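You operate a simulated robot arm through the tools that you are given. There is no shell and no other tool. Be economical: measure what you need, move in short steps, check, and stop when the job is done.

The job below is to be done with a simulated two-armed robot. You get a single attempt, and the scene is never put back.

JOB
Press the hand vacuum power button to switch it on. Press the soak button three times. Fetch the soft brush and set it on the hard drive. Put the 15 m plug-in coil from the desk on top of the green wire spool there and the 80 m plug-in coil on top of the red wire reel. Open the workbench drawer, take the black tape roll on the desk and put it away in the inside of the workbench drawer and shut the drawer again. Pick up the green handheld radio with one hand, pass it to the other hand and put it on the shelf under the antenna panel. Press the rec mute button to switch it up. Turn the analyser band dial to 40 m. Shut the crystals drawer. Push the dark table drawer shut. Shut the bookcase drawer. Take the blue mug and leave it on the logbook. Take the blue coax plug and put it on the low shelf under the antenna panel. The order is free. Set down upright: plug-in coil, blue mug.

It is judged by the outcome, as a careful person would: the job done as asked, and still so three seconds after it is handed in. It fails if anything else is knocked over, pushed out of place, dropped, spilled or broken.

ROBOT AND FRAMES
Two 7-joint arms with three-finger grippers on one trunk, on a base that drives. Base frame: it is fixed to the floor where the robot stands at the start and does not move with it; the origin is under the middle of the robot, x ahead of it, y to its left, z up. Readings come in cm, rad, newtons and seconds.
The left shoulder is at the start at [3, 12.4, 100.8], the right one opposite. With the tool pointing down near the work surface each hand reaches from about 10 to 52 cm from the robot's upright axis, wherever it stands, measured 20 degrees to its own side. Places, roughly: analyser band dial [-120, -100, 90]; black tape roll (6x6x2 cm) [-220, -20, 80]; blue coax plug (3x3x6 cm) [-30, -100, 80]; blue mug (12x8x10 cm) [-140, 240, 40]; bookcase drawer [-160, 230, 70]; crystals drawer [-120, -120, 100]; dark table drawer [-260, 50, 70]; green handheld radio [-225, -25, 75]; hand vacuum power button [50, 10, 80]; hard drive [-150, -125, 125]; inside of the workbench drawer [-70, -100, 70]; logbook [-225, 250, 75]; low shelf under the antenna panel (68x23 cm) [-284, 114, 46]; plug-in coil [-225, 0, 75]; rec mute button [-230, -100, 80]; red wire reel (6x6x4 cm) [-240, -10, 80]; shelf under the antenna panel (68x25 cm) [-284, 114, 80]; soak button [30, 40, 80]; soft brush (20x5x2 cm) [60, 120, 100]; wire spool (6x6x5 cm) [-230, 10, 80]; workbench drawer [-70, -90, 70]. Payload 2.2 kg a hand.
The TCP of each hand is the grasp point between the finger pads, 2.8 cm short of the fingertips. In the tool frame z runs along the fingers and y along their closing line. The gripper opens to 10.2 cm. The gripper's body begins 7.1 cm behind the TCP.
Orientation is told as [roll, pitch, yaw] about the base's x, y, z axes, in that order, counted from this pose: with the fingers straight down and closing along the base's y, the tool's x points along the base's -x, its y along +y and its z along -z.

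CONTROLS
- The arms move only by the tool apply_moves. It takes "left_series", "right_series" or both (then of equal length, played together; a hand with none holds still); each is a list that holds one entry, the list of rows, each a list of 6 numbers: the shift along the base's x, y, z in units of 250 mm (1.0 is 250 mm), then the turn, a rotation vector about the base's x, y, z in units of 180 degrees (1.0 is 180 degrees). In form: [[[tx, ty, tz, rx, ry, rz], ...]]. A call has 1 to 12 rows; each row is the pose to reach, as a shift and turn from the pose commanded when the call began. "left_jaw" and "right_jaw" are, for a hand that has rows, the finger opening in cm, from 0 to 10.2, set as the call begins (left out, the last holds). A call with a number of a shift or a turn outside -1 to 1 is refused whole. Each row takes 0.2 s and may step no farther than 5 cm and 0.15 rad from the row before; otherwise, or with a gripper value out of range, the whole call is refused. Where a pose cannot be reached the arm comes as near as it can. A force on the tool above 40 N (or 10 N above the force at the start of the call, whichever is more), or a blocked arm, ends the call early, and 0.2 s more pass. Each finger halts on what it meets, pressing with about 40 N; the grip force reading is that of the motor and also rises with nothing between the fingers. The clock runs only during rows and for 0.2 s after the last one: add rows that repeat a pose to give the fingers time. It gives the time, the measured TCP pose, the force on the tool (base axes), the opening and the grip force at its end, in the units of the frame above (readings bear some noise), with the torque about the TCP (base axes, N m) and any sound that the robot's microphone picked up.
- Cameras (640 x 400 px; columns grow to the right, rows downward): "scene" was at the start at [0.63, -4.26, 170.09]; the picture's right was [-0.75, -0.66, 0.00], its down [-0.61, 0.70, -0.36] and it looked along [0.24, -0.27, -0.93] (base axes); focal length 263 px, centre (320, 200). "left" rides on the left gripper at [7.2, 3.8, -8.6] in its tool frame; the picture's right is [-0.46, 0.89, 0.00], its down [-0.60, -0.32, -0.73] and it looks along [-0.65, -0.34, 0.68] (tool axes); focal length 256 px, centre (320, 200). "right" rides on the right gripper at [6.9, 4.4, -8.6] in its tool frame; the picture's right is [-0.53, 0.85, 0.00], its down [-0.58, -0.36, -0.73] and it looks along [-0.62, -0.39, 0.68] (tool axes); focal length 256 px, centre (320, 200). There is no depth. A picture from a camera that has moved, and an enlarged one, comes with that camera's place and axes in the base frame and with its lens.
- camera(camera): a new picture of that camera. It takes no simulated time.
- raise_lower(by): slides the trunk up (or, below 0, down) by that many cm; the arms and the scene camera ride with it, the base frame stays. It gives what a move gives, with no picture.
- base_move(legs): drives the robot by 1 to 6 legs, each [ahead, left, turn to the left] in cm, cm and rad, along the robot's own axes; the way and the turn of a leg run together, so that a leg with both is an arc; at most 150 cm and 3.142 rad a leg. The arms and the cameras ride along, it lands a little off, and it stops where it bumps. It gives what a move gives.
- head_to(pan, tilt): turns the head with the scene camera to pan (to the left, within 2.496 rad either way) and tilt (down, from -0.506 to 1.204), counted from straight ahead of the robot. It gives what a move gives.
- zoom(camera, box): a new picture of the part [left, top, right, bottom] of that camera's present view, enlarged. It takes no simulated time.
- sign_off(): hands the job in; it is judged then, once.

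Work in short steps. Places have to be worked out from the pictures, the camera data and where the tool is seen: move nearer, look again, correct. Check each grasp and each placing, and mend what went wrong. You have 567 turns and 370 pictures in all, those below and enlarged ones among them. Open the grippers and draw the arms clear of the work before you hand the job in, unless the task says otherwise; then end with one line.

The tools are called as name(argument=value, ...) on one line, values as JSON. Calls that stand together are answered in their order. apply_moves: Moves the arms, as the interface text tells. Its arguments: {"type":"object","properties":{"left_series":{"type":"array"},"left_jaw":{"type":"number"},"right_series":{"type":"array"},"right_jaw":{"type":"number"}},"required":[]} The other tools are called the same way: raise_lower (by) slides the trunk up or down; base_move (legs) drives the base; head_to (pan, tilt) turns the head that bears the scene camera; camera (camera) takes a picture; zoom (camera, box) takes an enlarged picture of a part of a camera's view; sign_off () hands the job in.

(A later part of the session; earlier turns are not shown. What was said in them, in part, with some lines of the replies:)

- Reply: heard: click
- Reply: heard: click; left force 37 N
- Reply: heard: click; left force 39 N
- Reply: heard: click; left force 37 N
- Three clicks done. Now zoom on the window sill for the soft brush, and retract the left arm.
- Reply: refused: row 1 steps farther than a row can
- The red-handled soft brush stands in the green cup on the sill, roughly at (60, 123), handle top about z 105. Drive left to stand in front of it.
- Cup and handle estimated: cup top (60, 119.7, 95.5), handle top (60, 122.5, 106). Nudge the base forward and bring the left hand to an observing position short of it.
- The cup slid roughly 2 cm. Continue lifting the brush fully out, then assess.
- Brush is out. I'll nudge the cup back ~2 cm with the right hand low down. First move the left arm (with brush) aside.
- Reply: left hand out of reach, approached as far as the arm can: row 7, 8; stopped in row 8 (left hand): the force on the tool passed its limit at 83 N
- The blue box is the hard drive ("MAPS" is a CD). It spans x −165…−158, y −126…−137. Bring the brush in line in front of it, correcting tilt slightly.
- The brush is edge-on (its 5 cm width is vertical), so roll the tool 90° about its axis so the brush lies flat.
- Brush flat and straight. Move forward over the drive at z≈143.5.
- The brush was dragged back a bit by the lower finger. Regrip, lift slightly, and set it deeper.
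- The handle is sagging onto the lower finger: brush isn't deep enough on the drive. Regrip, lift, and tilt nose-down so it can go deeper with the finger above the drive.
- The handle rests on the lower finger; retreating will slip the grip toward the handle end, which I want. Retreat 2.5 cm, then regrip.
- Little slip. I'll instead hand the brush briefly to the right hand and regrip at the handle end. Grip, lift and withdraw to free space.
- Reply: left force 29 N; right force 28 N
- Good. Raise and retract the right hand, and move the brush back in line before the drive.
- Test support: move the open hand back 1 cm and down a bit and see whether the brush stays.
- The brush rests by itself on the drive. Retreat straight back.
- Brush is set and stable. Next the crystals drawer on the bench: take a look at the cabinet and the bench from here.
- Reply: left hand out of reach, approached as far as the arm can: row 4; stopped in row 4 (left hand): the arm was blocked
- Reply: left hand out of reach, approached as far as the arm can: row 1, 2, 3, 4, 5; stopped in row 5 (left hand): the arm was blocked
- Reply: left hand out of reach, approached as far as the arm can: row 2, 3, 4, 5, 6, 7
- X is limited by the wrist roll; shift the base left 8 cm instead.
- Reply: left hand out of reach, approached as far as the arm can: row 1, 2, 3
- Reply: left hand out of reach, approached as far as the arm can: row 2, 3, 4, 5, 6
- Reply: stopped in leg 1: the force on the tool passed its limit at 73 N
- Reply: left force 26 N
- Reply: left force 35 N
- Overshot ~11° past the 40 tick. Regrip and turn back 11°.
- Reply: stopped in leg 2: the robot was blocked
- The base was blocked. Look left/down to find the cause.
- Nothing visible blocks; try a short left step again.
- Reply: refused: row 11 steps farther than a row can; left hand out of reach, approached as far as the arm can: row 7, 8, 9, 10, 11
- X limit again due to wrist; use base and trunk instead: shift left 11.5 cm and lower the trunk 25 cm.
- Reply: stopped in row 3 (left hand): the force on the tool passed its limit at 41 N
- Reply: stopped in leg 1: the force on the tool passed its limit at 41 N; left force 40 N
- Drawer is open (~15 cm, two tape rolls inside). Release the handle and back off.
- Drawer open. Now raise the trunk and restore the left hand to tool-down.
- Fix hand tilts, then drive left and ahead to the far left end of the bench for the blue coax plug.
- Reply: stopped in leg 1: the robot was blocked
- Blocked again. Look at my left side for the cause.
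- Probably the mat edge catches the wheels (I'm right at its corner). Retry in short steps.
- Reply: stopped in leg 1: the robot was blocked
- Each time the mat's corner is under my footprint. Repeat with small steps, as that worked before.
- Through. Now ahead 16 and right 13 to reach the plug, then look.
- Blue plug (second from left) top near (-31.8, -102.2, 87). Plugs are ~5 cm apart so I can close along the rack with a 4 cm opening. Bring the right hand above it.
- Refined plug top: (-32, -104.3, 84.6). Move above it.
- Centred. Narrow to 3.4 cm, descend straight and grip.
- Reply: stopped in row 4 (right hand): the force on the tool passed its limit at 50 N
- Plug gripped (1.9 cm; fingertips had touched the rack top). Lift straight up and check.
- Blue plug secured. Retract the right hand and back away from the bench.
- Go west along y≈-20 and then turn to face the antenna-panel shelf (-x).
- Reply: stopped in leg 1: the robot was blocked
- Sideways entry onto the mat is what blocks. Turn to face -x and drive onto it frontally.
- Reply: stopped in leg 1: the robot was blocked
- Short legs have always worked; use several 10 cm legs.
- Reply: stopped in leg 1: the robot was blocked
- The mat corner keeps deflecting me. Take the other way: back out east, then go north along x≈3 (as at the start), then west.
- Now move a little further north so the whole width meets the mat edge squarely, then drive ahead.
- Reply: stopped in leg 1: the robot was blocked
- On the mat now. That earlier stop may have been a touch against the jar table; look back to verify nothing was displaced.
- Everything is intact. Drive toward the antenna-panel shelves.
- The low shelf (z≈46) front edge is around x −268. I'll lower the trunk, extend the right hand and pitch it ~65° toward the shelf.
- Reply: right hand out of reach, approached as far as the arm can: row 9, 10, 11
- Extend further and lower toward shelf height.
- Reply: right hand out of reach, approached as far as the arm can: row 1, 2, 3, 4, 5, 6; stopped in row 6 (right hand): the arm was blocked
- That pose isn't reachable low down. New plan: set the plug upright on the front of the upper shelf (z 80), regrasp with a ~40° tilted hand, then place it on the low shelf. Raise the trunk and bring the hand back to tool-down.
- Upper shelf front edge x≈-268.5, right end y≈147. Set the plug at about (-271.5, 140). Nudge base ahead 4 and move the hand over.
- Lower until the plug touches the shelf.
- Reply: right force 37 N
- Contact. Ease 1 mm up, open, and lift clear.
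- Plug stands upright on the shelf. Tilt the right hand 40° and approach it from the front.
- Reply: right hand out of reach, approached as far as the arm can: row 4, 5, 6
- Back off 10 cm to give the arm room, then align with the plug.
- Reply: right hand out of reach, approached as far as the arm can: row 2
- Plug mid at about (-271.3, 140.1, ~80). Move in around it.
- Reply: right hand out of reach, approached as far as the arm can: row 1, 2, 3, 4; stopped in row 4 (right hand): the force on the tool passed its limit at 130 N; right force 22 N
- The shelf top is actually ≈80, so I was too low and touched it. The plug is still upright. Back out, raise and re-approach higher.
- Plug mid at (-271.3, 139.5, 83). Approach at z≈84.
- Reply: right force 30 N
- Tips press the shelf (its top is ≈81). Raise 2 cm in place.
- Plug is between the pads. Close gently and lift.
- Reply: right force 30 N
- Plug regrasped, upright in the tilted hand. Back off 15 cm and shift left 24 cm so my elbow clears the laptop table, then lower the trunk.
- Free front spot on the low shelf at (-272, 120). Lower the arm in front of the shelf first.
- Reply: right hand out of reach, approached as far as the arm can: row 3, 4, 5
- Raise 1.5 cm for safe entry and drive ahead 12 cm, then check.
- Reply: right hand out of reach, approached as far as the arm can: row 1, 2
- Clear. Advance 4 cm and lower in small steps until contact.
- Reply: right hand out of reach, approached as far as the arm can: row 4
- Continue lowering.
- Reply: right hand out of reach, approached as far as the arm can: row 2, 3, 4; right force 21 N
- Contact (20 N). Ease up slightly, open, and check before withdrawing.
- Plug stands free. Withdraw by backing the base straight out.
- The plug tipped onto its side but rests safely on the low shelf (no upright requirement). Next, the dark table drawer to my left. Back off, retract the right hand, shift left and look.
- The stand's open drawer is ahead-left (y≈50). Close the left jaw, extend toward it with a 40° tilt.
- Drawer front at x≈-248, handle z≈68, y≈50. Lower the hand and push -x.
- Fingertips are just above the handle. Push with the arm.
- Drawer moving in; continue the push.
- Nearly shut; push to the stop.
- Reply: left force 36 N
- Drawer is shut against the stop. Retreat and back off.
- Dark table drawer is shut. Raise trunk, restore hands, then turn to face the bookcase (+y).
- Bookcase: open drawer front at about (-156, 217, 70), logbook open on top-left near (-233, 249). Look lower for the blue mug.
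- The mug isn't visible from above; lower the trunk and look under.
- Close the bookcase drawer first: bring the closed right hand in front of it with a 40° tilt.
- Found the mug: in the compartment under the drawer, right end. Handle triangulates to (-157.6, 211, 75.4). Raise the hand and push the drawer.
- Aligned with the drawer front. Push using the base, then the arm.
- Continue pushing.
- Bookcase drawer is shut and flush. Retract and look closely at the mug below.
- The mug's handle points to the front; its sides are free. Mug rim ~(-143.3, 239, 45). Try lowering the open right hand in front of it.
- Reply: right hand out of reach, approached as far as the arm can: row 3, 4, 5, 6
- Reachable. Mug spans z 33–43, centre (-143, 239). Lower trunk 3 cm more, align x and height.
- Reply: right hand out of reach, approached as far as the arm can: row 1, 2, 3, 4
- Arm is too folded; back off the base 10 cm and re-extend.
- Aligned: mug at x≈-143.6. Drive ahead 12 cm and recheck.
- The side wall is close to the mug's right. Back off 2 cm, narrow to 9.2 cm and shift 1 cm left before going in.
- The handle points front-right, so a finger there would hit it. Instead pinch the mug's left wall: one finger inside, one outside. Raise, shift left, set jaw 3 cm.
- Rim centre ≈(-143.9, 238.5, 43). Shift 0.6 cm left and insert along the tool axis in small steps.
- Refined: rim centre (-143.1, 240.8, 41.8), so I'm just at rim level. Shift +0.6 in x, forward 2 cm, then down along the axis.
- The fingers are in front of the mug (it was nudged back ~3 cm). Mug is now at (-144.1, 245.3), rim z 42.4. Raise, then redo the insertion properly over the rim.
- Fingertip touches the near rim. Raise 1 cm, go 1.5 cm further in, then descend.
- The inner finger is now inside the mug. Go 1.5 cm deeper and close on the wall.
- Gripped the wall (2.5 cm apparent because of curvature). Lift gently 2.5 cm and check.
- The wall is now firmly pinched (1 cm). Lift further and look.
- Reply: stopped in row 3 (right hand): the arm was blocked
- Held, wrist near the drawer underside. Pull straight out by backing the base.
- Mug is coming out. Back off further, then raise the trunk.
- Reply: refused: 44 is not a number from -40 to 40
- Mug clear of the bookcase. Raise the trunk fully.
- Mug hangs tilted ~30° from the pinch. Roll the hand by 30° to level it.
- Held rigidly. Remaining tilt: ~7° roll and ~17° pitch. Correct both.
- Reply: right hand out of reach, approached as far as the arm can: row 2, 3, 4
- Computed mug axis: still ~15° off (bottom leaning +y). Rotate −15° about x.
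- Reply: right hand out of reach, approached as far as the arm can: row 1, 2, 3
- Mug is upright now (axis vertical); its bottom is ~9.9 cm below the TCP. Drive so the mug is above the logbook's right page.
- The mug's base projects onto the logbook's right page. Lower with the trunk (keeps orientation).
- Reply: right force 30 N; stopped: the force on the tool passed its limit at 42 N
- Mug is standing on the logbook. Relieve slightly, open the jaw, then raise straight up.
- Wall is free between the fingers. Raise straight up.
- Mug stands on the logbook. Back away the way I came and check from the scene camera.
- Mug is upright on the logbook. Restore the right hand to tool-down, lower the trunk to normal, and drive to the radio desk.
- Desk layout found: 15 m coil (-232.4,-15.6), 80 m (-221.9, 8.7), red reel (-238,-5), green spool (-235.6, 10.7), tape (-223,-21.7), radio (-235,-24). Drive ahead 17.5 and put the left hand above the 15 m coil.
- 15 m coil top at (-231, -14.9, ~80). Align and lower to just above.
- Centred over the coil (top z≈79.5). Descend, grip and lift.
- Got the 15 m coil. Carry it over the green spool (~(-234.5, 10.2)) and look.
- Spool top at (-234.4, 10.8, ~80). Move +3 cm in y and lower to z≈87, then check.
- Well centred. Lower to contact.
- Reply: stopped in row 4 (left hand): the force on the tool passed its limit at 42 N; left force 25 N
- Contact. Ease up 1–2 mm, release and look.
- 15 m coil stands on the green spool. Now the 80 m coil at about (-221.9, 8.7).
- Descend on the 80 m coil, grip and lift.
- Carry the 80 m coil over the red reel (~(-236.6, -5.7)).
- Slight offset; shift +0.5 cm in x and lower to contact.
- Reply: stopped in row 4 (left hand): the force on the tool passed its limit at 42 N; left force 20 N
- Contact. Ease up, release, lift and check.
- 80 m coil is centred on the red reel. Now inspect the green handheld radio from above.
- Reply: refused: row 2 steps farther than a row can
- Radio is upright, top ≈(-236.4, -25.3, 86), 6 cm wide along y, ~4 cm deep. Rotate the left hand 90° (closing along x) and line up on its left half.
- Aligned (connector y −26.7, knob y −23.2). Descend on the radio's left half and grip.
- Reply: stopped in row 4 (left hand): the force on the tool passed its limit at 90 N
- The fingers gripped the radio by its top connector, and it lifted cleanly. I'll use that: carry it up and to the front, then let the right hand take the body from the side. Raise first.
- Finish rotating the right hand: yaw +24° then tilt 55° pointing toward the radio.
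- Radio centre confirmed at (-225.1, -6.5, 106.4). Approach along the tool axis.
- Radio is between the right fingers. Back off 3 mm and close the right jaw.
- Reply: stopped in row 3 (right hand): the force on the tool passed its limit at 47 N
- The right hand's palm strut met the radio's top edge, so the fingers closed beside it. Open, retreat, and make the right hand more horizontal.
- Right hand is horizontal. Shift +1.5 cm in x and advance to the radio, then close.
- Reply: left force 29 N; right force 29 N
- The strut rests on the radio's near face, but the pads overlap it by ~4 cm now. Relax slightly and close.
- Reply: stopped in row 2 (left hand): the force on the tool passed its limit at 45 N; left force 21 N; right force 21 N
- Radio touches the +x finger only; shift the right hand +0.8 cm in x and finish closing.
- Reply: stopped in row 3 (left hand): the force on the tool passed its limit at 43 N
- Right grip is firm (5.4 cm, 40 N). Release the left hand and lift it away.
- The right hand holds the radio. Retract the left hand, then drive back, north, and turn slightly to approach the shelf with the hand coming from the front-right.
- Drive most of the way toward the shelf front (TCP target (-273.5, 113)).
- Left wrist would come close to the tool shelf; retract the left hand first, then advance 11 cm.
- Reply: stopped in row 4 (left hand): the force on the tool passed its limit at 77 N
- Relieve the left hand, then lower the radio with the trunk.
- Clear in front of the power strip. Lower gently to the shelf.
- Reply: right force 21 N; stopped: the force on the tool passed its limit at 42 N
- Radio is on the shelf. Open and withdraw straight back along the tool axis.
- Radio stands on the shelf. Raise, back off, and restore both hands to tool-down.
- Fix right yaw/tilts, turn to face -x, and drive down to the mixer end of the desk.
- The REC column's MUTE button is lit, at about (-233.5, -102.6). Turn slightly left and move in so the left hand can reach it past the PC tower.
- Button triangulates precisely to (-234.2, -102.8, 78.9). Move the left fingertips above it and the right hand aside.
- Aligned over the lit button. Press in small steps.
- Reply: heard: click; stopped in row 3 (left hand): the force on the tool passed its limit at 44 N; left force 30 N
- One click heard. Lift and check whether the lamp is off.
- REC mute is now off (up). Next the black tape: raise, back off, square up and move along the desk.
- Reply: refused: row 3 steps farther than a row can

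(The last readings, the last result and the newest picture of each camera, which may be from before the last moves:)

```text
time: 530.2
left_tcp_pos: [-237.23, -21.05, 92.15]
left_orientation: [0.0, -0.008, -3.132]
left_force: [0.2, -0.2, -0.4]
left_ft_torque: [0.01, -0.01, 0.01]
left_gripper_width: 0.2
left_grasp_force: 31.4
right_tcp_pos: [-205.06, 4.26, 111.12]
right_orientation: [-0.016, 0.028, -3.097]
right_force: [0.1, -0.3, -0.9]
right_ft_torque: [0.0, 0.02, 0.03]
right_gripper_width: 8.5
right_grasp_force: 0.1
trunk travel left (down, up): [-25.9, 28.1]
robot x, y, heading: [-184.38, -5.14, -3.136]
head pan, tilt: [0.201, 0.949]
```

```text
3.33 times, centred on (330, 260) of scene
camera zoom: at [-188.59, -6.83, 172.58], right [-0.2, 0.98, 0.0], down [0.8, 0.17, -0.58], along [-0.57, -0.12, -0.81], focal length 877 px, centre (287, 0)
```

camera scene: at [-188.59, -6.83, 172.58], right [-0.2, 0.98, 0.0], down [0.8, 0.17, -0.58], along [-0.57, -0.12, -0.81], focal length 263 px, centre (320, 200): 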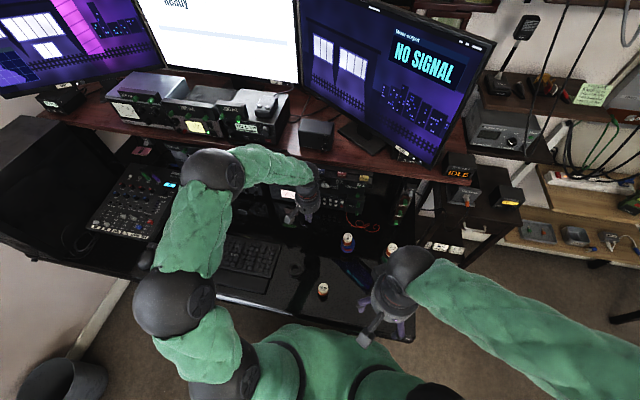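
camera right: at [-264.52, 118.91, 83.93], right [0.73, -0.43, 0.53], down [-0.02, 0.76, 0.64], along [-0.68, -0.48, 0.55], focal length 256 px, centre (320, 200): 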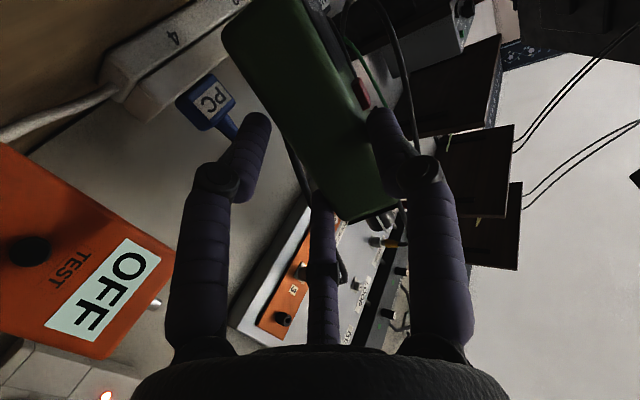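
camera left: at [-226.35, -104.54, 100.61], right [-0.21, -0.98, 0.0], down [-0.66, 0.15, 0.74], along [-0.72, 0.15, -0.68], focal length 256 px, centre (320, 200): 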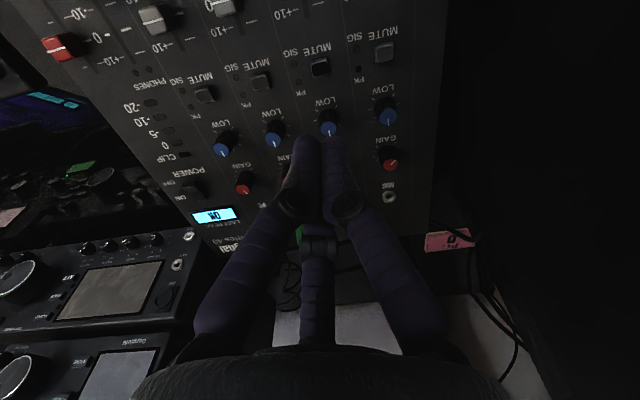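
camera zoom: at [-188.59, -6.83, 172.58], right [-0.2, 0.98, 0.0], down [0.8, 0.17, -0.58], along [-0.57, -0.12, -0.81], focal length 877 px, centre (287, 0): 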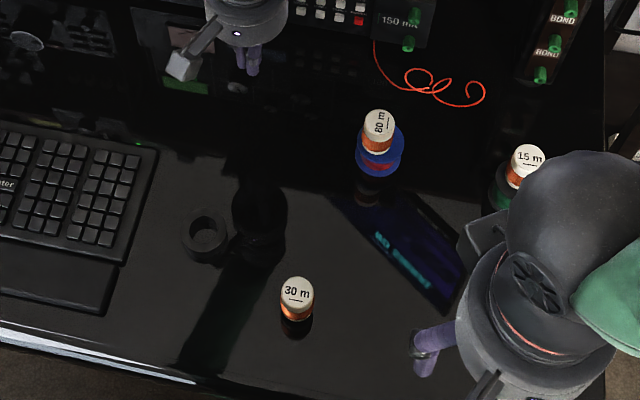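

Everything in place. Tape at (-222.3, -23.2). Move the left hand over it.

apply_moves(left_series=[[[0.1, 0, 0.04, 0, 0, 0], [0.28, -0.04, 0.04, 0, 0, 0], [0.46, -0.08, 0.02, 0, 0, 0], [0.597, -0.086, 0.0, 0, 0, 0], [0.597, -0.086, 0.0, 0, 0, 0]]], left_jaw=8.5)

camera(camera="left")

```text
time: 531.5
left_tcp_pos: [-222.12, -23.45, 92.03]
left_orientation: [0.002, -0.011, -3.13]
left_force: [0.0, -0.1, -0.4]
left_ft_torque: [0.03, -0.04, -0.01]
left_gripper_width: 8.5
left_grasp_force: 0.1
right_tcp_pos: [-205.05, 4.32, 111.04]
right_orientation: [-0.018, 0.028, -3.099]
right_force: [-1.3, -1.0, 0.3]
right_ft_torque: [0.02, -0.04, -0.03]
right_gripper_width: 8.52
right_grasp_force: 0.0
trunk travel left (down, up): [-25.9, 28.1]
robot x, y, heading: [-184.53, -4.95, -3.14]
head pan, tilt: [0.201, 0.949]
```

```text
62 pictures are left
camera left: at [-214.71, -27.05, 100.54], right [-0.46, -0.89, 0.01], down [-0.6, 0.31, 0.74], along [-0.66, 0.33, -0.68], focal length 256 px, centre (320, 200)
```

left: 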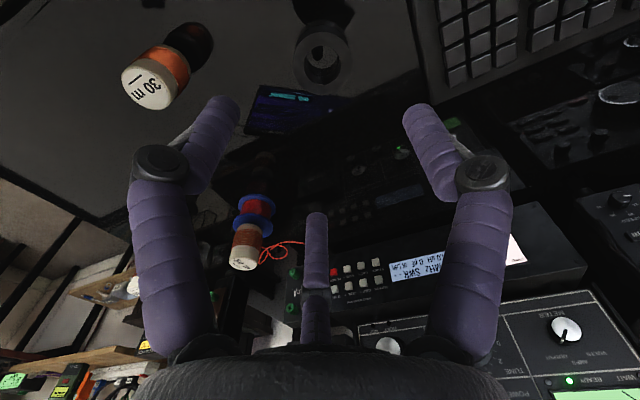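

Aligned with the tape ring. Descend and grip.

apply_moves(left_series=[[[0, -0.008, -0.18, 0, 0, 0], [0, -0.008, -0.36, 0, 0, 0], [0, -0.008, -0.48, 0, 0, 0], [0, -0.008, -0.53, 0, 0, 0], [0, -0.008, -0.555, 0, 0, 0]]])

apply_moves(left_series=[[[0, 0, 0, 0, 0, 0], [0, 0, 0, 0, 0, 0], [0, 0, 0, 0, 0, 0], [0, 0, 0.06, 0, 0, 0], [0, 0, 0.2, 0, 0, 0], [0, 0, 0.38, 0, 0, 0]]], left_jaw=0)

camera(camera="left")

```text
time: 532.6
left_tcp_pos: [-222.37, -23.43, 78.25]
left_orientation: [0.002, -0.01, -3.13]
left_force: [0.5, -0.4, -0.3]
left_ft_torque: [-0.04, -0.02, 0.02]
left_gripper_width: 8.5
left_grasp_force: 0.0
right_tcp_pos: [-204.98, 4.32, 111.03]
right_orientation: [-0.018, 0.028, -3.098]
right_force: [-0.1, -0.5, -0.1]
right_ft_torque: [0.0, 0.01, 0.02]
right_gripper_width: 8.49
right_grasp_force: 0.0
trunk travel left (down, up): [-25.9, 28.1]
robot x, y, heading: [-184.28, -5.28, -3.144]
head pan, tilt: [0.201, 0.949]
```

```text
time: 534.0
left_tcp_pos: [-222.19, -23.44, 87.74]
left_orientation: [0.001, -0.008, -3.131]
left_force: [-0.3, 0.3, -0.1]
left_ft_torque: [0.0, 0.04, -0.02]
left_gripper_width: 5.01
left_grasp_force: 40.5
right_tcp_pos: [-204.96, 4.28, 111.07]
right_orientation: [-0.018, 0.027, -3.099]
right_force: [0.1, 0.3, -0.2]
right_ft_torque: [-0.04, 0.05, 0.01]
right_gripper_width: 8.49
right_grasp_force: 0.1
trunk travel left (down, up): [-25.9, 28.1]
robot x, y, heading: [-184.57, -5.12, -3.138]
head pan, tilt: [0.201, 0.949]
```

```text
61 pictures are left
camera left: at [-214.86, -27.15, 96.25], right [-0.46, -0.89, 0.01], down [-0.6, 0.31, 0.74], along [-0.66, 0.33, -0.68], focal length 256 px, centre (320, 200)
```

left: 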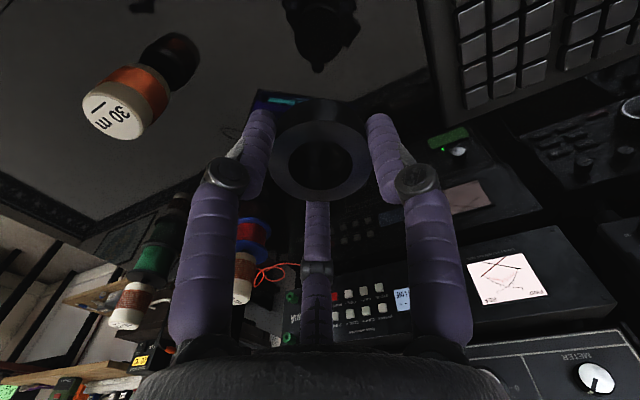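

Tape secured. Raise and retract, then drive to the workbench drawer (entering the mat squarely in reverse).

apply_moves(left_series=[[[0, 0, 0.18, 0, 0, 0], [0.02, 0, 0.36, 0, 0, 0], [0.1, 0, 0.52, 0, 0, 0], [0.22, 0, 0.66, 0, 0, 0], [0.36, 0, 0.76, 0, 0, 0], [0.44, 0, 0.84, 0, 0, 0]]])

base_move(legs=[[-25, 0, 0], [0, -30, 0]])

base_move(legs=[[-75, 0, 0]])

```text
time: 535.5
left_tcp_pos: [-211.22, -23.42, 108.91]
left_orientation: [0.001, -0.012, -3.131]
left_force: [-0.4, -0.1, 0.5]
left_ft_torque: [0.0, 0.01, -0.01]
left_gripper_width: 4.98
left_grasp_force: 40.1
right_tcp_pos: [-204.91, 4.29, 111.07]
right_orientation: [-0.017, 0.028, -3.098]
right_force: [-0.3, 0.4, -0.2]
right_ft_torque: [0.0, 0.02, 0.0]
right_gripper_width: 8.49
right_grasp_force: 0.0
trunk travel left (down, up): [-25.9, 28.1]
robot x, y, heading: [-184.86, -5.25, -3.134]
head pan, tilt: [0.201, 0.949]
```

```text
time: 538.9
left_tcp_pos: [-186.32, 6.63, 108.9]
left_orientation: [0.001, -0.01, -3.129]
left_force: [0.4, -0.3, -0.4]
left_ft_torque: [-0.04, -0.03, 0.03]
left_gripper_width: 4.99
left_grasp_force: 40.2
right_tcp_pos: [-179.93, 34.13, 110.92]
right_orientation: [-0.015, 0.028, -3.099]
right_force: [-0.8, 0.0, -0.1]
right_ft_torque: [-0.05, 0.01, 0.02]
right_gripper_width: 8.48
right_grasp_force: 0.0
trunk travel left (down, up): [-25.9, 28.1]
robot x, y, heading: [-159.37, 24.26, -3.132]
head pan, tilt: [0.201, 0.949]
```

```text
time: 542.9
left_tcp_pos: [-112.21, 6.93, 109.04]
left_orientation: [0.0, -0.009, -3.131]
left_force: [-0.5, 0.2, -1.0]
left_ft_torque: [-0.01, 0.0, 0.0]
left_gripper_width: 5.0
left_grasp_force: 40.3
right_tcp_pos: [-105.88, 34.56, 111.21]
right_orientation: [-0.019, 0.029, -3.097]
right_force: [0.1, 0.0, 0.0]
right_ft_torque: [-0.02, 0.03, 0.01]
right_gripper_width: 8.49
right_grasp_force: 0.1
trunk travel left (down, up): [-25.9, 28.1]
robot x, y, heading: [-85.33, 24.84, -3.141]
head pan, tilt: [0.201, 0.949]
```

Smooth. Now turn to face -y and drive ahead to y≈-22.

base_move(legs=[[0, 0, 1.57]])

base_move(legs=[[44, 3, 0]])

head_to(pan=0.15, tilt=0.95)

camera(camera="scene")

```text
time: 547.1
left_tcp_pos: [-68.32, -2.68, 108.8]
left_orientation: [-0.001, -0.008, -1.598]
left_force: [0.5, 0.1, -0.3]
left_ft_torque: [0.03, -0.01, -0.02]
left_gripper_width: 4.98
left_grasp_force: 40.0
right_tcp_pos: [-95.73, 4.79, 111.03]
right_orientation: [-0.018, 0.028, -1.568]
right_force: [-0.1, -0.4, -0.8]
right_ft_torque: [0.02, 0.01, -0.02]
right_gripper_width: 8.52
right_grasp_force: 0.1
trunk travel left (down, up): [-25.9, 28.1]
robot x, y, heading: [-85.38, 25.16, -1.61]
head pan, tilt: [0.201, 0.949]
```

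```text
time: 549.7
left_tcp_pos: [-66.79, -46.26, 108.59]
left_orientation: [0.002, -0.006, -1.596]
left_force: [0.1, -0.5, -1.1]
left_ft_torque: [-0.01, 0.01, 0.0]
left_gripper_width: 4.99
left_grasp_force: 39.8
right_tcp_pos: [-94.3, -38.95, 110.78]
right_orientation: [-0.017, 0.032, -1.563]
right_force: [0.8, -1.2, 0.0]
right_ft_torque: [0.05, 0.02, -0.02]
right_gripper_width: 8.5
right_grasp_force: 0.0
trunk travel left (down, up): [-25.9, 28.1]
robot x, y, heading: [-83.71, -18.45, -1.6]
head pan, tilt: [0.201, 0.949]
```

```text
time: 550.4
left_tcp_pos: [-66.73, -45.5, 108.72]
left_orientation: [0.001, -0.015, -1.597]
left_force: [0.6, 0.2, -1.6]
left_ft_torque: [-0.02, 0.0, 0.01]
left_gripper_width: 5.01
left_grasp_force: 39.8
right_tcp_pos: [-94.26, -38.25, 110.97]
right_orientation: [-0.018, 0.021, -1.564]
right_force: [0.9, -0.3, 0.0]
right_ft_torque: [0.0, 0.0, 0.01]
right_gripper_width: 8.51
right_grasp_force: 0.1
trunk travel left (down, up): [-25.9, 28.1]
robot x, y, heading: [-83.77, -18.64, -1.607]
head pan, tilt: [0.15, 0.949]
```

```text
60 pictures are left
camera scene: at [-82.98, -24.05, 172.69], right [-0.99, -0.12, 0.0], down [-0.1, 0.81, -0.58], along [0.07, -0.57, -0.82], focal length 263 px, centre (320, 200)
```

scene: 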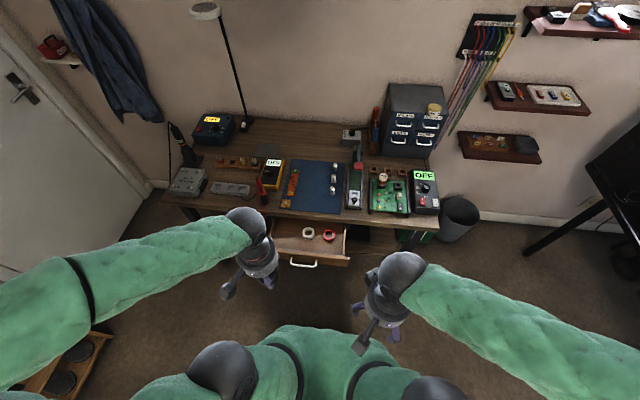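

Free spot in the drawer's left-front: (-62.4, -73). Nudge base ahead 6 and bring the tape over it.

base_move(legs=[[6, 0, 0]])

apply_moves(left_series=[[[0.04, -0.14, -0.06, 0, 0, 0], [0.08, -0.3, -0.12, 0, 0, 0], [0.12, -0.46, -0.18, 0, 0, 0], [0.16, -0.62, -0.24, 0, 0, 0], [0.17, -0.76, -0.32, 0, 0, 0], [0.17, -0.86, -0.44, 0, 0, 0], [0.17, -0.86, -0.62, 0, 0, 0], [0.17, -0.86, -0.76, 0, 0, 0]]])

camera(camera="left")

zoom(camera="scene", box=[224, 190, 384, 290])

```text
time: 551.3
left_tcp_pos: [-66.98, -51.83, 108.61]
left_orientation: [0.002, -0.011, -1.598]
left_force: [-0.8, 0.3, -0.5]
left_ft_torque: [0.07, 0.0, 0.01]
left_gripper_width: 5.0
left_grasp_force: 39.8
right_tcp_pos: [-94.38, -44.49, 110.8]
right_orientation: [-0.018, 0.024, -1.564]
right_force: [0.7, -0.4, 0.1]
right_ft_torque: [0.1, 0.01, 0.03]
right_gripper_width: 8.48
right_grasp_force: 0.1
trunk travel left (down, up): [-25.9, 28.1]
robot x, y, heading: [-84.0, -24.64, -1.603]
head pan, tilt: [0.15, 0.949]
```

```text
time: 553.1
left_tcp_pos: [-62.34, -72.56, 89.99]
left_orientation: [-0.002, -0.023, -1.594]
left_force: [-0.2, 0.3, -0.1]
left_ft_torque: [0.04, -0.01, 0.0]
left_gripper_width: 5.01
left_grasp_force: 40.3
right_tcp_pos: [-94.34, -43.81, 110.91]
right_orientation: [-0.018, 0.017, -1.564]
right_force: [1.0, -0.6, 0.0]
right_ft_torque: [0.01, 0.03, -0.02]
right_gripper_width: 8.5
right_grasp_force: 0.1
trunk travel left (down, up): [-25.9, 28.1]
robot x, y, heading: [-83.98, -24.7, -1.6]
head pan, tilt: [0.15, 0.949]
```

```text
59 pictures are left
camera left: at [-58.35, -65.18, 98.37], right [0.87, -0.49, 0.01], down [-0.33, -0.58, 0.74], along [-0.36, -0.65, -0.67], focal length 256 px, centre (320, 200)
```

left: 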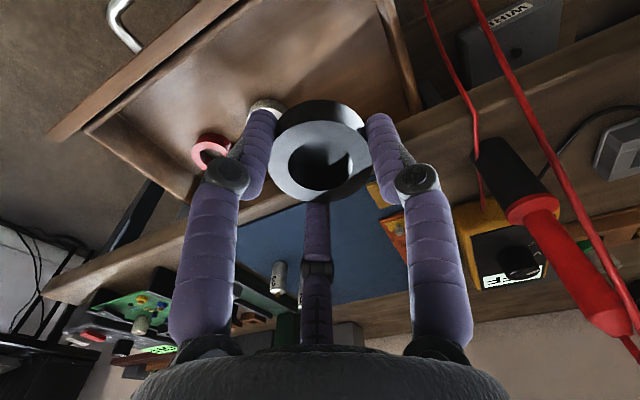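

```text
4.00 times, centred on (304, 240) of scene
camera zoom: at [-83.16, -30.36, 172.69], right [-0.99, -0.12, 0.0], down [-0.1, 0.81, -0.58], along [0.07, -0.57, -0.82], focal length 1053 px, centre (384, 40)
```

zoom: 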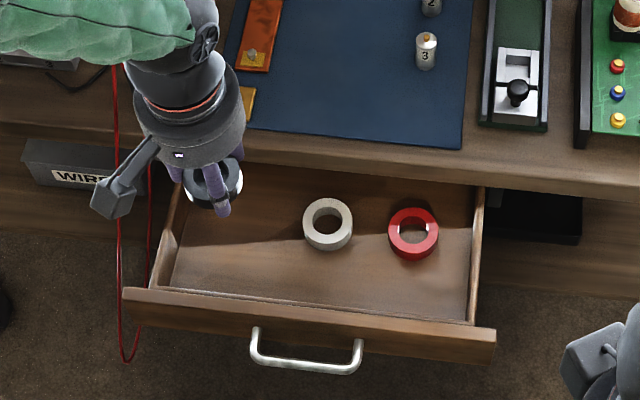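

Clear spot below. Lower into the drawer.

apply_moves(left_series=[[[-0.02, -0.02, -0.16, 0, 0, 0], [-0.024, -0.028, -0.34, 0, 0, 0], [-0.024, -0.028, -0.52, 0, 0, 0], [-0.024, -0.028, -0.66, 0, 0, 0], [-0.024, -0.028, -0.7, 0, 0, 0]]])

zoom(camera="scene", box=[224, 190, 384, 290])

```text
time: 554.4
left_tcp_pos: [-63.04, -73.47, 73.04]
left_orientation: [0.001, -0.043, -1.594]
left_force: [-2.3, 0.5, 6.8]
left_ft_torque: [0.21, 0.05, 0.05]
left_gripper_width: 5.0
left_grasp_force: 39.7
right_tcp_pos: [-94.25, -42.84, 111.07]
right_orientation: [-0.018, 0.009, -1.563]
right_force: [0.8, 0.3, -0.4]
right_ft_torque: [0.0, -0.03, 0.02]
right_gripper_width: 8.49
right_grasp_force: 0.2
trunk travel left (down, up): [-25.9, 28.1]
robot x, y, heading: [-84.24, -24.72, -1.608]
head pan, tilt: [0.15, 0.949]
stopped in row 5 (left hand): the force on the tool passed its limit at 58 N (the readings are from after the stop); the commanded pose is now the measured one
```

```text
4.00 times, centred on (304, 240) of scene
camera zoom: at [-83.14, -30.25, 172.68], right [-0.99, -0.12, 0.0], down [-0.1, 0.81, -0.58], along [0.07, -0.57, -0.82], focal length 1053 px, centre (384, 40)
```

zoom: 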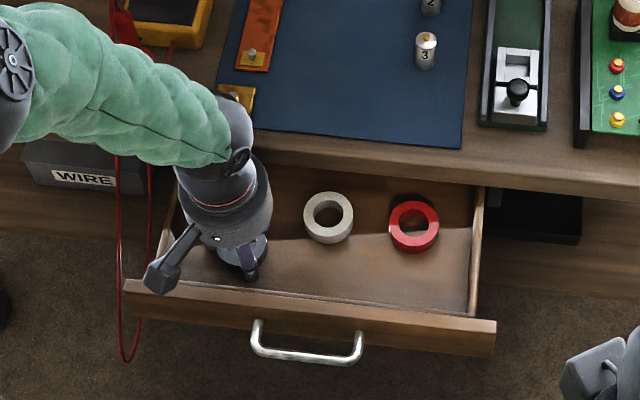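

Tape has touched the drawer floor. Release and lift.

apply_moves(left_series=[[[0, 0, 0.01, 0, 0, 0], [0, 0, 0.01, 0, 0, 0], [0, 0, 0.01, 0, 0, 0]]], left_jaw=7)

apply_moves(left_series=[[[0, 0, 0.08, 0, 0, 0], [0, 0, 0.26, 0, 0, 0], [0, 0, 0.44, 0, 0, 0], [0, 0.1, 0.6, 0, 0, 0], [0, 0.26, 0.7, 0, 0, 0], [0, 0.42, 0.8, 0, 0, 0]]])

zoom(camera="scene", box=[224, 190, 384, 290])

```text
time: 555.2
left_tcp_pos: [-63.15, -73.39, 73.45]
left_orientation: [0.004, -0.042, -1.595]
left_force: [0.8, -0.6, 0.5]
left_ft_torque: [0.0, -0.02, 0.01]
left_gripper_width: 7.01
left_grasp_force: 0.1
right_tcp_pos: [-94.33, -42.9, 111.11]
right_orientation: [-0.017, 0.01, -1.562]
right_force: [-0.3, -0.5, 0.1]
right_ft_torque: [-0.01, 0.0, -0.02]
right_gripper_width: 8.5
right_grasp_force: 0.2
trunk travel left (down, up): [-25.9, 28.1]
robot x, y, heading: [-83.76, -24.64, -1.603]
head pan, tilt: [0.15, 0.949]
```

```text
time: 556.6
left_tcp_pos: [-63.06, -62.76, 93.36]
left_orientation: [0.004, -0.041, -1.594]
left_force: [-0.2, -0.1, -0.2]
left_ft_torque: [-0.04, 0.0, 0.02]
left_gripper_width: 7.01
left_grasp_force: 0.1
right_tcp_pos: [-94.55, -42.7, 110.97]
right_orientation: [-0.017, 0.005, -1.565]
right_force: [0.1, -0.7, 0.1]
right_ft_torque: [-0.05, -0.03, -0.03]
right_gripper_width: 8.51
right_grasp_force: 0.2
trunk travel left (down, up): [-25.9, 28.1]
robot x, y, heading: [-83.58, -24.52, -1.6]
head pan, tilt: [0.15, 0.949]
```

```text
4.00 times, centred on (304, 240) of scene
camera zoom: at [-83.21, -30.01, 172.7], right [-0.99, -0.12, 0.0], down [-0.1, 0.81, -0.58], along [0.07, -0.57, -0.82], focal length 1053 px, centre (384, 40)
```

zoom: 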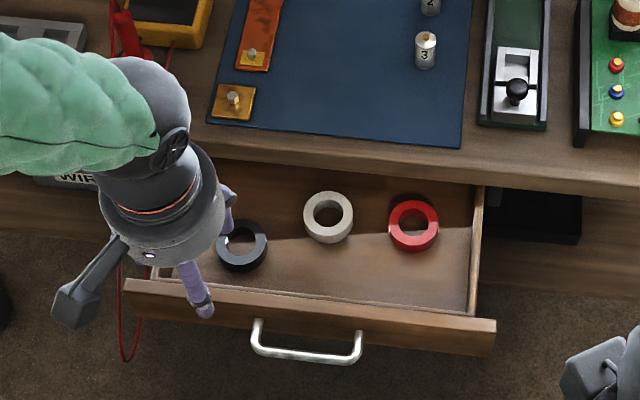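

Tape lies flat in the drawer. Now shut it: back off, tilt the closed left hand 40°, and push the front panel.

base_move(legs=[[-14, 0, 0]])

apply_moves(left_series=[[[-0.04, -0.02, -0.04, -0.04, 0, 0], [-0.1, -0.04, -0.1, -0.08, 0, 0], [-0.18, -0.06, -0.2, -0.12, 0, 0], [-0.26, -0.08, -0.32, -0.16, 0, 0], [-0.32, -0.1, -0.46, -0.2, 0, 0], [-0.33, -0.12, -0.6, -0.215, 0, 0], [-0.33, -0.14, -0.68, -0.215, 0, 0]]], left_jaw=0)

camera(camera="left")

zoom(camera="scene", box=[224, 170, 384, 270])

```text
time: 557.9
left_tcp_pos: [-62.66, -48.82, 93.3]
left_orientation: [0.005, -0.043, -1.596]
left_force: [0.5, 0.7, 0.4]
left_ft_torque: [-0.01, 0.01, 0.02]
left_gripper_width: 7.01
left_grasp_force: 0.1
right_tcp_pos: [-93.95, -28.82, 110.99]
right_orientation: [-0.018, 0.008, -1.564]
right_force: [0.3, 0.9, 0.4]
right_ft_torque: [-0.08, 0.0, -0.02]
right_gripper_width: 8.5
right_grasp_force: 0.1
trunk travel left (down, up): [-25.9, 28.1]
robot x, y, heading: [-83.39, -10.6, -1.603]
head pan, tilt: [0.15, 0.949]
```

```text
time: 559.5
left_tcp_pos: [-71.62, -52.26, 77.06]
left_orientation: [0.032, -0.723, -1.604]
left_force: [-0.4, 0.3, 0.5]
left_ft_torque: [-0.01, 0.01, 0.0]
left_gripper_width: 0.24
left_grasp_force: 32.2
left hand out of reach, approached as far as the arm can: row 6, 7
right_tcp_pos: [-93.95, -28.34, 111.07]
right_orientation: [-0.018, 0.002, -1.563]
right_force: [0.9, 0.0, 0.5]
right_ft_torque: [0.02, -0.01, 0.0]
right_gripper_width: 8.53
right_grasp_force: 0.0
trunk travel left (down, up): [-25.9, 28.1]
robot x, y, heading: [-83.5, -10.66, -1.602]
head pan, tilt: [0.15, 0.949]
```

```text
55 pictures are left
camera left: at [-67.73, -41.09, 78.73], right [0.87, -0.36, 0.33], down [-0.34, 0.03, 0.94], along [-0.35, -0.93, -0.09], focal length 256 px, centre (320, 200)
```

left: 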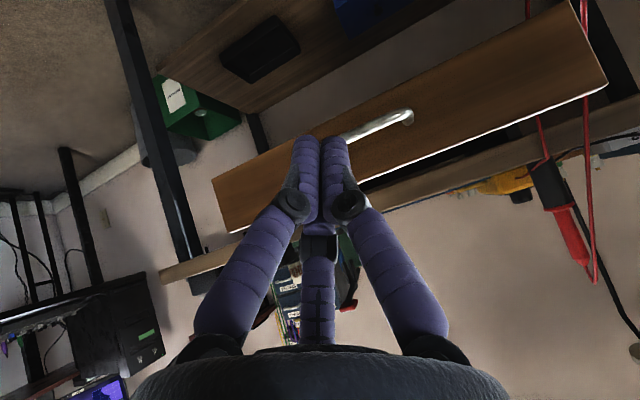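

```text
4.00 times, centred on (304, 220) of scene
camera zoom: at [-82.75, -16.37, 172.69], right [-0.99, -0.12, 0.0], down [-0.1, 0.81, -0.58], along [0.07, -0.57, -0.82], focal length 1053 px, centre (384, 120)
```

zoom: 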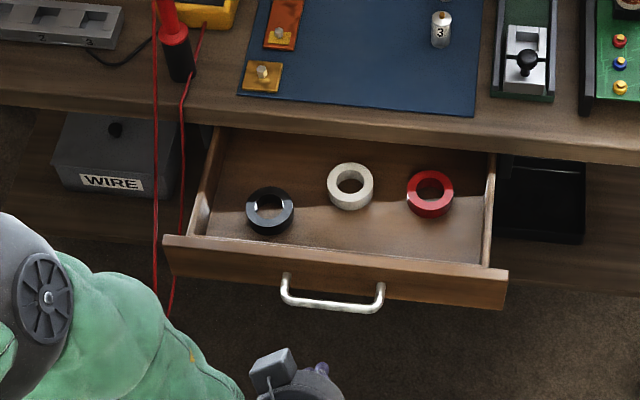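

All three rolls are inside. Push forward with the arm.

apply_moves(left_series=[[[0, -0.12, 0, 0, 0, 0], [0, -0.26, 0, 0, 0, 0], [0, -0.4, -0.01, 0, 0, 0], [0, -0.5, -0.01, 0, 0, 0], [0, -0.6, -0.01, 0, 0, 0], [0, -0.68, -0.01, 0, 0, 0]]])

camera(camera="left")

```text
time: 560.9
left_tcp_pos: [-71.74, -69.11, 76.6]
left_orientation: [0.024, -0.724, -1.603]
left_force: [-0.3, -0.2, 0.9]
left_ft_torque: [0.01, 0.03, 0.01]
left_gripper_width: 0.26
left_grasp_force: 31.1
right_tcp_pos: [-93.85, -28.25, 111.04]
right_orientation: [-0.018, 0.003, -1.564]
right_force: [0.3, -0.4, 0.5]
right_ft_torque: [0.0, -0.02, 0.03]
right_gripper_width: 8.5
right_grasp_force: 0.1
trunk travel left (down, up): [-25.9, 28.1]
robot x, y, heading: [-83.52, -11.0, -1.6]
head pan, tilt: [0.15, 0.949]
```

```text
53 pictures are left
camera left: at [-67.72, -58.07, 78.37], right [0.87, -0.36, 0.32], down [-0.33, 0.04, 0.94], along [-0.35, -0.93, -0.09], focal length 256 px, centre (320, 200)
```

left: 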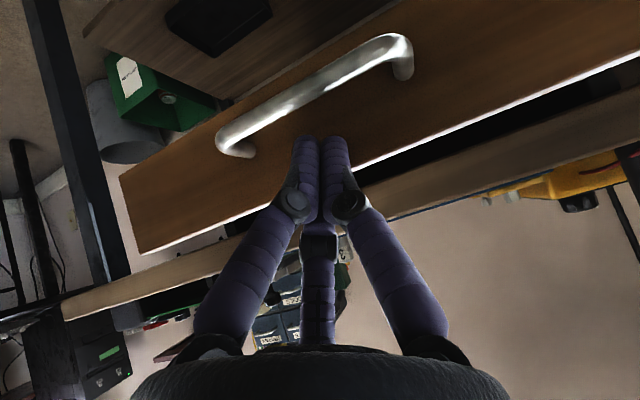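

Drawer is moving in. Continue pushing.

apply_moves(left_series=[[[0, -0.08, 0, 0, 0, 0], [0, -0.16, 0, 0, 0, 0], [0, -0.24, 0, 0, 0, 0], [0, -0.32, 0, 0, 0, 0]]])

zoom(camera="scene", box=[224, 170, 384, 270])

```text
time: 561.9
left_tcp_pos: [-71.63, -77.38, 76.76]
left_orientation: [0.025, -0.724, -1.604]
left_force: [0.8, -0.1, 0.1]
left_ft_torque: [-0.02, 0.0, 0.03]
left_gripper_width: 0.19
left_grasp_force: 31.9
right_tcp_pos: [-94.0, -28.33, 111.13]
right_orientation: [-0.018, 0.004, -1.565]
right_force: [-0.7, -0.4, 0.1]
right_ft_torque: [0.0, 0.03, -0.04]
right_gripper_width: 8.47
right_grasp_force: 0.1
trunk travel left (down, up): [-25.9, 28.1]
robot x, y, heading: [-83.75, -10.9, -1.601]
head pan, tilt: [0.15, 0.949]
```

```text
4.00 times, centred on (304, 220) of scene
camera zoom: at [-82.75, -16.4, 172.69], right [-0.99, -0.12, 0.0], down [-0.1, 0.81, -0.58], along [0.07, -0.57, -0.82], focal length 1053 px, centre (384, 120)
```

zoom: 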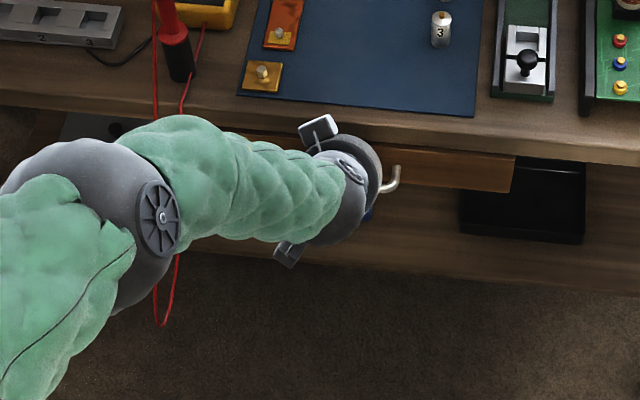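

Nearly shut; push to the stop.

apply_moves(left_series=[[[0, -0.03, 0, 0, 0, 0], [0, -0.06, 0, 0, 0, 0], [0, -0.09, 0, 0, 0, 0], [0, -0.12, 0, 0, 0, 0], [0, -0.15, 0, 0, 0, 0]]])

camera(camera="left")

```text
time: 562.5
left_tcp_pos: [-71.8, -77.59, 76.52]
left_orientation: [0.022, -0.717, -1.605]
left_force: [-0.1, -0.5, 0.3]
left_ft_torque: [0.01, 0.02, 0.02]
left_gripper_width: 0.23
left_grasp_force: 31.6
right_tcp_pos: [-93.95, -27.51, 111.19]
right_orientation: [-0.019, -0.003, -1.564]
right_force: [-0.4, -0.3, 0.1]
right_ft_torque: [0.02, 0.0, -0.02]
right_gripper_width: 8.49
right_grasp_force: 0.1
trunk travel left (down, up): [-25.9, 28.1]
robot x, y, heading: [-84.12, -10.89, -1.607]
head pan, tilt: [0.15, 0.949]
stopped in row 3 (left hand): the force on the tool passed its limit at 44 N (the readings are from after the stop); the commanded pose is now the measured one
```

```text
51 pictures are left
camera left: at [-67.83, -66.52, 78.28], right [0.87, -0.37, 0.32], down [-0.33, 0.03, 0.94], along [-0.36, -0.93, -0.09], focal length 256 px, centre (320, 200)
```

left: 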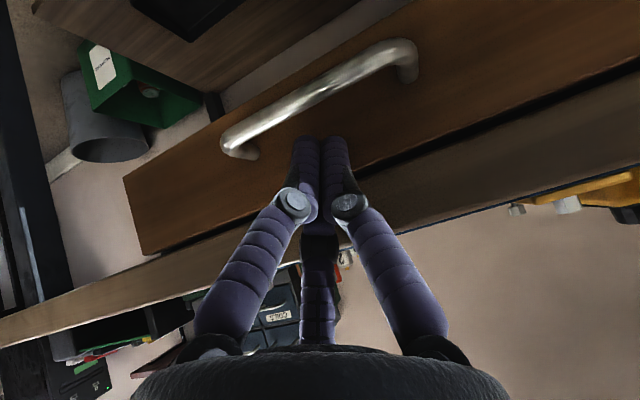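

Force stop reached. Retract and verify the drawer is flush.

apply_moves(left_series=[[[0, 0.12, 0.01, 0, 0, 0], [0, 0.3, 0.02, 0, 0, 0], [0, 0.48, 0.04, 0, 0, 0], [0, 0.66, 0.06, 0, 0, 0], [0, 0.8, 0.12, 0, 0, 0]]])

zoom(camera="scene", box=[224, 150, 384, 250])

```text
time: 563.7
left_tcp_pos: [-71.66, -57.45, 79.83]
left_orientation: [0.022, -0.72, -1.603]
left_force: [0.1, 0.2, 0.2]
left_ft_torque: [-0.01, -0.01, 0.02]
left_gripper_width: 0.21
left_grasp_force: 31.9
right_tcp_pos: [-94.0, -27.46, 111.03]
right_orientation: [-0.018, -0.005, -1.564]
right_force: [0.9, 0.3, -0.2]
right_ft_torque: [0.0, 0.0, -0.02]
right_gripper_width: 8.51
right_grasp_force: 0.0
trunk travel left (down, up): [-25.9, 28.1]
robot x, y, heading: [-83.86, -10.89, -1.606]
head pan, tilt: [0.15, 0.949]
```

```text
4.00 times, centred on (304, 200) of scene
camera zoom: at [-82.75, -16.18, 172.69], right [-0.99, -0.12, 0.0], down [-0.1, 0.81, -0.58], along [0.07, -0.57, -0.82], focal length 1053 px, centre (384, 200)
```

zoom: 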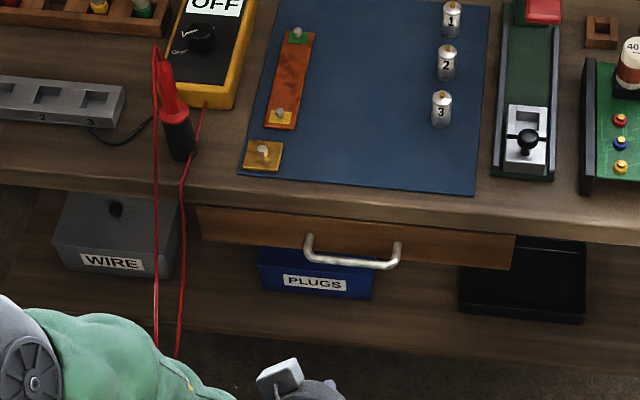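

Drawer is flush. Open the grippers, draw the arms clear, and do a final check of brush and surroundings.

apply_moves(left_series=[[[0, 0.04, 0.12, 0.03, 0, 0], [0, 0.06, 0.26, 0.07, 0, 0], [0, 0.08, 0.4, 0.11, 0, 0], [0, 0.08, 0.56, 0.15, 0, 0], [0, 0.08, 0.72, 0.19, 0, 0], [0, 0.1, 0.88, 0.225, 0, 0]]], left_jaw=10, right_series=[[[0, 0, 0, 0, 0, 0], [0, 0, 0, 0, 0, 0], [0, 0, 0, 0, 0, 0], [0, 0, 0, 0, 0, 0], [0, 0, 0, 0, 0, 0], [0, 0, 0, 0, 0, 0]]], right_jaw=10)

base_move(legs=[[-25, 0, 0]])

head_to(pan=-0.5, tilt=0.5)

camera(camera="scene")

```text
time: 565.1
left_tcp_pos: [-71.89, -54.97, 101.68]
left_orientation: [0.0, -0.01, -1.595]
left_force: [0.0, -0.1, -0.3]
left_ft_torque: [-0.01, 0.02, 0.01]
left_gripper_width: 9.97
left_grasp_force: 0.1
right_tcp_pos: [-94.09, -27.59, 111.23]
right_orientation: [-0.017, -0.006, -1.564]
right_force: [0.4, -0.2, -0.2]
right_ft_torque: [0.02, 0.0, 0.02]
right_gripper_width: 10.01
right_grasp_force: 0.1
trunk travel left (down, up): [-25.9, 28.1]
robot x, y, heading: [-83.44, -10.84, -1.601]
head pan, tilt: [0.15, 0.949]
```

```text
time: 566.9
left_tcp_pos: [-71.07, -29.45, 101.61]
left_orientation: [0.001, -0.015, -1.597]
left_force: [-0.8, 0.4, 0.5]
left_ft_torque: [-0.02, -0.01, 0.04]
left_gripper_width: 9.98
left_grasp_force: 0.0
right_tcp_pos: [-93.19, -2.03, 111.17]
right_orientation: [-0.018, -0.007, -1.565]
right_force: [-0.5, 0.8, 0.1]
right_ft_torque: [0.02, 0.02, -0.04]
right_gripper_width: 9.99
right_grasp_force: 0.0
trunk travel left (down, up): [-25.9, 28.1]
robot x, y, heading: [-82.86, 14.62, -1.604]
head pan, tilt: [0.15, 0.949]
```

```text
time: 568.0
left_tcp_pos: [-71.08, -29.54, 101.37]
left_orientation: [0.0, -0.014, -1.597]
left_force: [-0.4, -0.5, 0.7]
left_ft_torque: [-0.01, 0.02, 0.01]
left_gripper_width: 10.01
left_grasp_force: 0.0
right_tcp_pos: [-93.09, -2.12, 111.04]
right_orientation: [-0.018, -0.004, -1.564]
right_force: [0.1, 0.2, 0.1]
right_ft_torque: [0.03, -0.02, -0.03]
right_gripper_width: 9.99
right_grasp_force: 0.0
trunk travel left (down, up): [-25.9, 28.1]
robot x, y, heading: [-82.5, 14.69, -1.599]
head pan, tilt: [-0.499, 0.499]
```

```text
49 pictures are left
camera scene: at [-87.34, 9.72, 176.62], right [-0.86, 0.51, 0.0], down [0.24, 0.41, -0.88], along [-0.44, -0.76, -0.48], focal length 263 px, centre (320, 200)
```

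scene: 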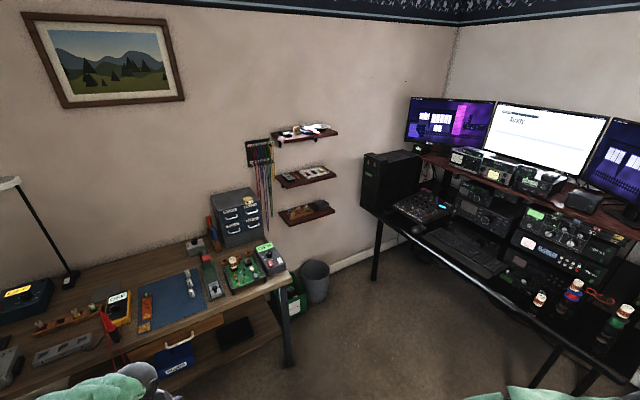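

zoom(camera="scene", box=[262, 112, 352, 168])

zoom(camera="scene", box=[70, 180, 310, 330])

zoom(camera="scene", box=[480, 230, 640, 330])

```text
7.11 times, centred on (307, 140) of scene
camera zoom: at [-87.34, 9.72, 176.62], right [-0.86, 0.51, 0.0], down [0.24, 0.41, -0.88], along [-0.44, -0.76, -0.48], focal length 1871 px, centre (412, 627)
```

zoom: 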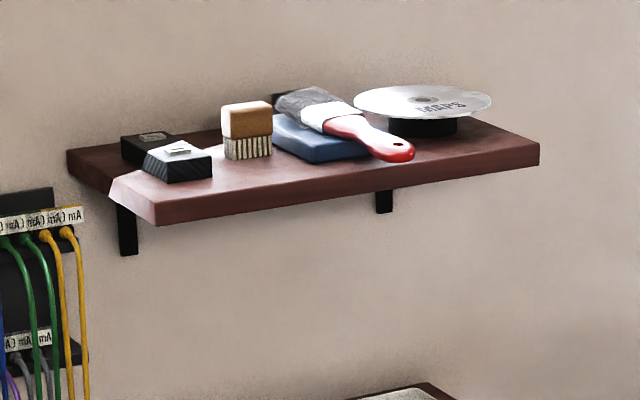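

```text
2.67 times, centred on (190, 255) of scene
camera zoom: at [-87.34, 9.72, 176.62], right [-0.86, 0.51, 0.0], down [0.24, 0.41, -0.88], along [-0.44, -0.76, -0.48], focal length 702 px, centre (667, 53)
```

zoom: 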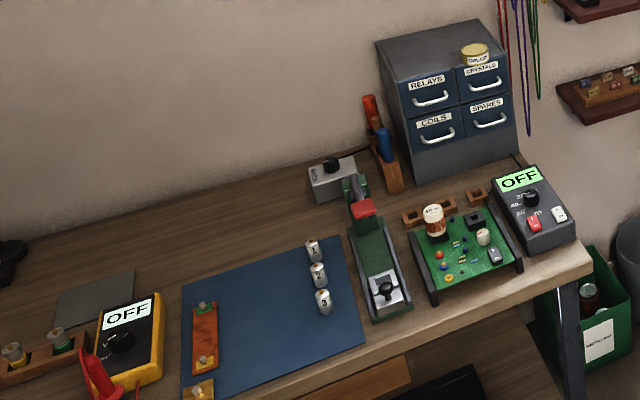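

```text
4.00 times, centred on (560, 280) of scene
camera zoom: at [-87.34, 9.72, 176.62], right [-0.86, 0.51, 0.0], down [0.24, 0.41, -0.88], along [-0.44, -0.76, -0.48], focal length 1053 px, centre (-640, -120)
```

zoom: 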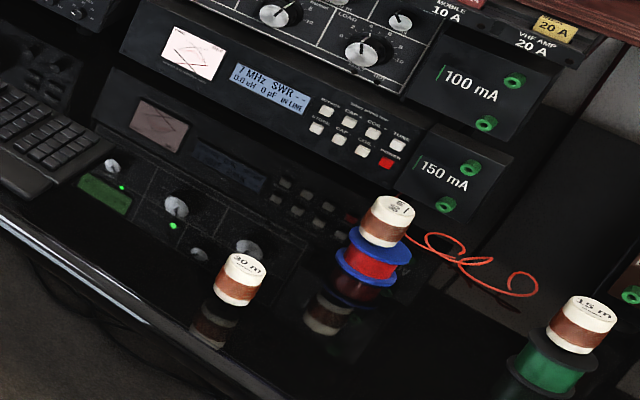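

Everything looks right, but the brush is tilted with its handle low. I'll take a closer look at how it rests.

base_move(legs=[[0, -82, 0]])

base_move(legs=[[55, 0, 0.03]])

head_to(pan=0.0, tilt=0.45)

zoom(camera="scene", box=[260, 130, 388, 210])

```text
time: 572.3
left_tcp_pos: [-152.98, -26.98, 101.48]
left_orientation: [0.0, -0.011, -1.596]
left_force: [-0.1, -0.7, 0.6]
left_ft_torque: [0.01, -0.01, 0.04]
left_gripper_width: 10.0
left_grasp_force: 0.1
right_tcp_pos: [-175.27, 0.49, 110.83]
right_orientation: [-0.018, -0.005, -1.562]
right_force: [-0.9, -0.1, 0.0]
right_ft_torque: [0.0, 0.0, 0.0]
right_gripper_width: 10.01
right_grasp_force: 0.0
trunk travel left (down, up): [-25.9, 28.1]
robot x, y, heading: [-164.69, 16.83, -1.597]
head pan, tilt: [-0.499, 0.499]
```

```text
time: 575.5
left_tcp_pos: [-152.32, -81.18, 101.23]
left_orientation: [-0.001, -0.014, -1.561]
left_force: [-0.6, -0.1, -0.4]
left_ft_torque: [-0.02, 0.02, -0.01]
left_gripper_width: 9.99
left_grasp_force: 0.0
right_tcp_pos: [-175.28, -54.62, 110.98]
right_orientation: [-0.018, -0.004, -1.527]
right_force: [-1.1, -0.3, 0.5]
right_ft_torque: [0.07, 0.0, 0.0]
right_gripper_width: 10.01
right_grasp_force: 0.0
trunk travel left (down, up): [-25.9, 28.1]
robot x, y, heading: [-165.72, -37.49, -1.569]
head pan, tilt: [-0.499, 0.499]
```

```text
time: 576.4
left_tcp_pos: [-152.25, -81.22, 101.31]
left_orientation: [0.0, -0.011, -1.562]
left_force: [0.1, -0.5, -0.1]
left_ft_torque: [-0.01, 0.04, 0.04]
left_gripper_width: 10.0
left_grasp_force: 0.0
right_tcp_pos: [-175.21, -54.55, 110.94]
right_orientation: [-0.019, -0.005, -1.526]
right_force: [-0.8, 0.7, -0.7]
right_ft_torque: [-0.01, 0.01, -0.02]
right_gripper_width: 10.0
right_grasp_force: 0.0
trunk travel left (down, up): [-25.9, 28.1]
robot x, y, heading: [-165.47, -37.69, -1.564]
head pan, tilt: [0.0, 0.45]
```

```text
5.00 times, centred on (324, 170) of scene
camera zoom: at [-165.64, -43.73, 176.77], right [-1.0, 0.0, 0.0], down [0.0, 0.44, -0.9], along [0.0, -0.9, -0.44], focal length 1316 px, centre (300, 350)
```

zoom: 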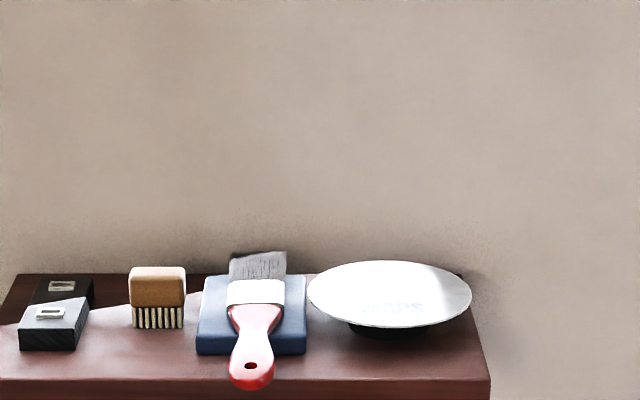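

The brush lies across the drive with only ~4° tilt, stable. Back off clear of everything and hand in.

base_move(legs=[[-25, 0, 0]])

sign_off()

```text
time: 578.2
left_tcp_pos: [-152.36, -56.28, 101.36]
left_orientation: [-0.001, -0.014, -1.56]
left_force: [-0.3, 0.7, 0.4]
left_ft_torque: [-0.01, 0.0, -0.04]
left_gripper_width: 10.0
left_grasp_force: 0.0
right_tcp_pos: [-175.42, -29.55, 110.89]
right_orientation: [-0.018, -0.007, -1.529]
right_force: [0.1, 0.0, 0.6]
right_ft_torque: [-0.01, -0.02, -0.03]
right_gripper_width: 9.99
right_grasp_force: 0.1
trunk travel left (down, up): [-25.9, 28.1]
robot x, y, heading: [-165.37, -12.51, -1.562]
head pan, tilt: [0.0, 0.45]
```

```text
The job is handed in.
```

I carried out every step and handed the job in. Loose ends: the vacuum is confirmed on only by its click, the brush tilts about 4° on the drive, the coax plug lies on its side, and the brush's cup slid about 2 cm and was pushed back.
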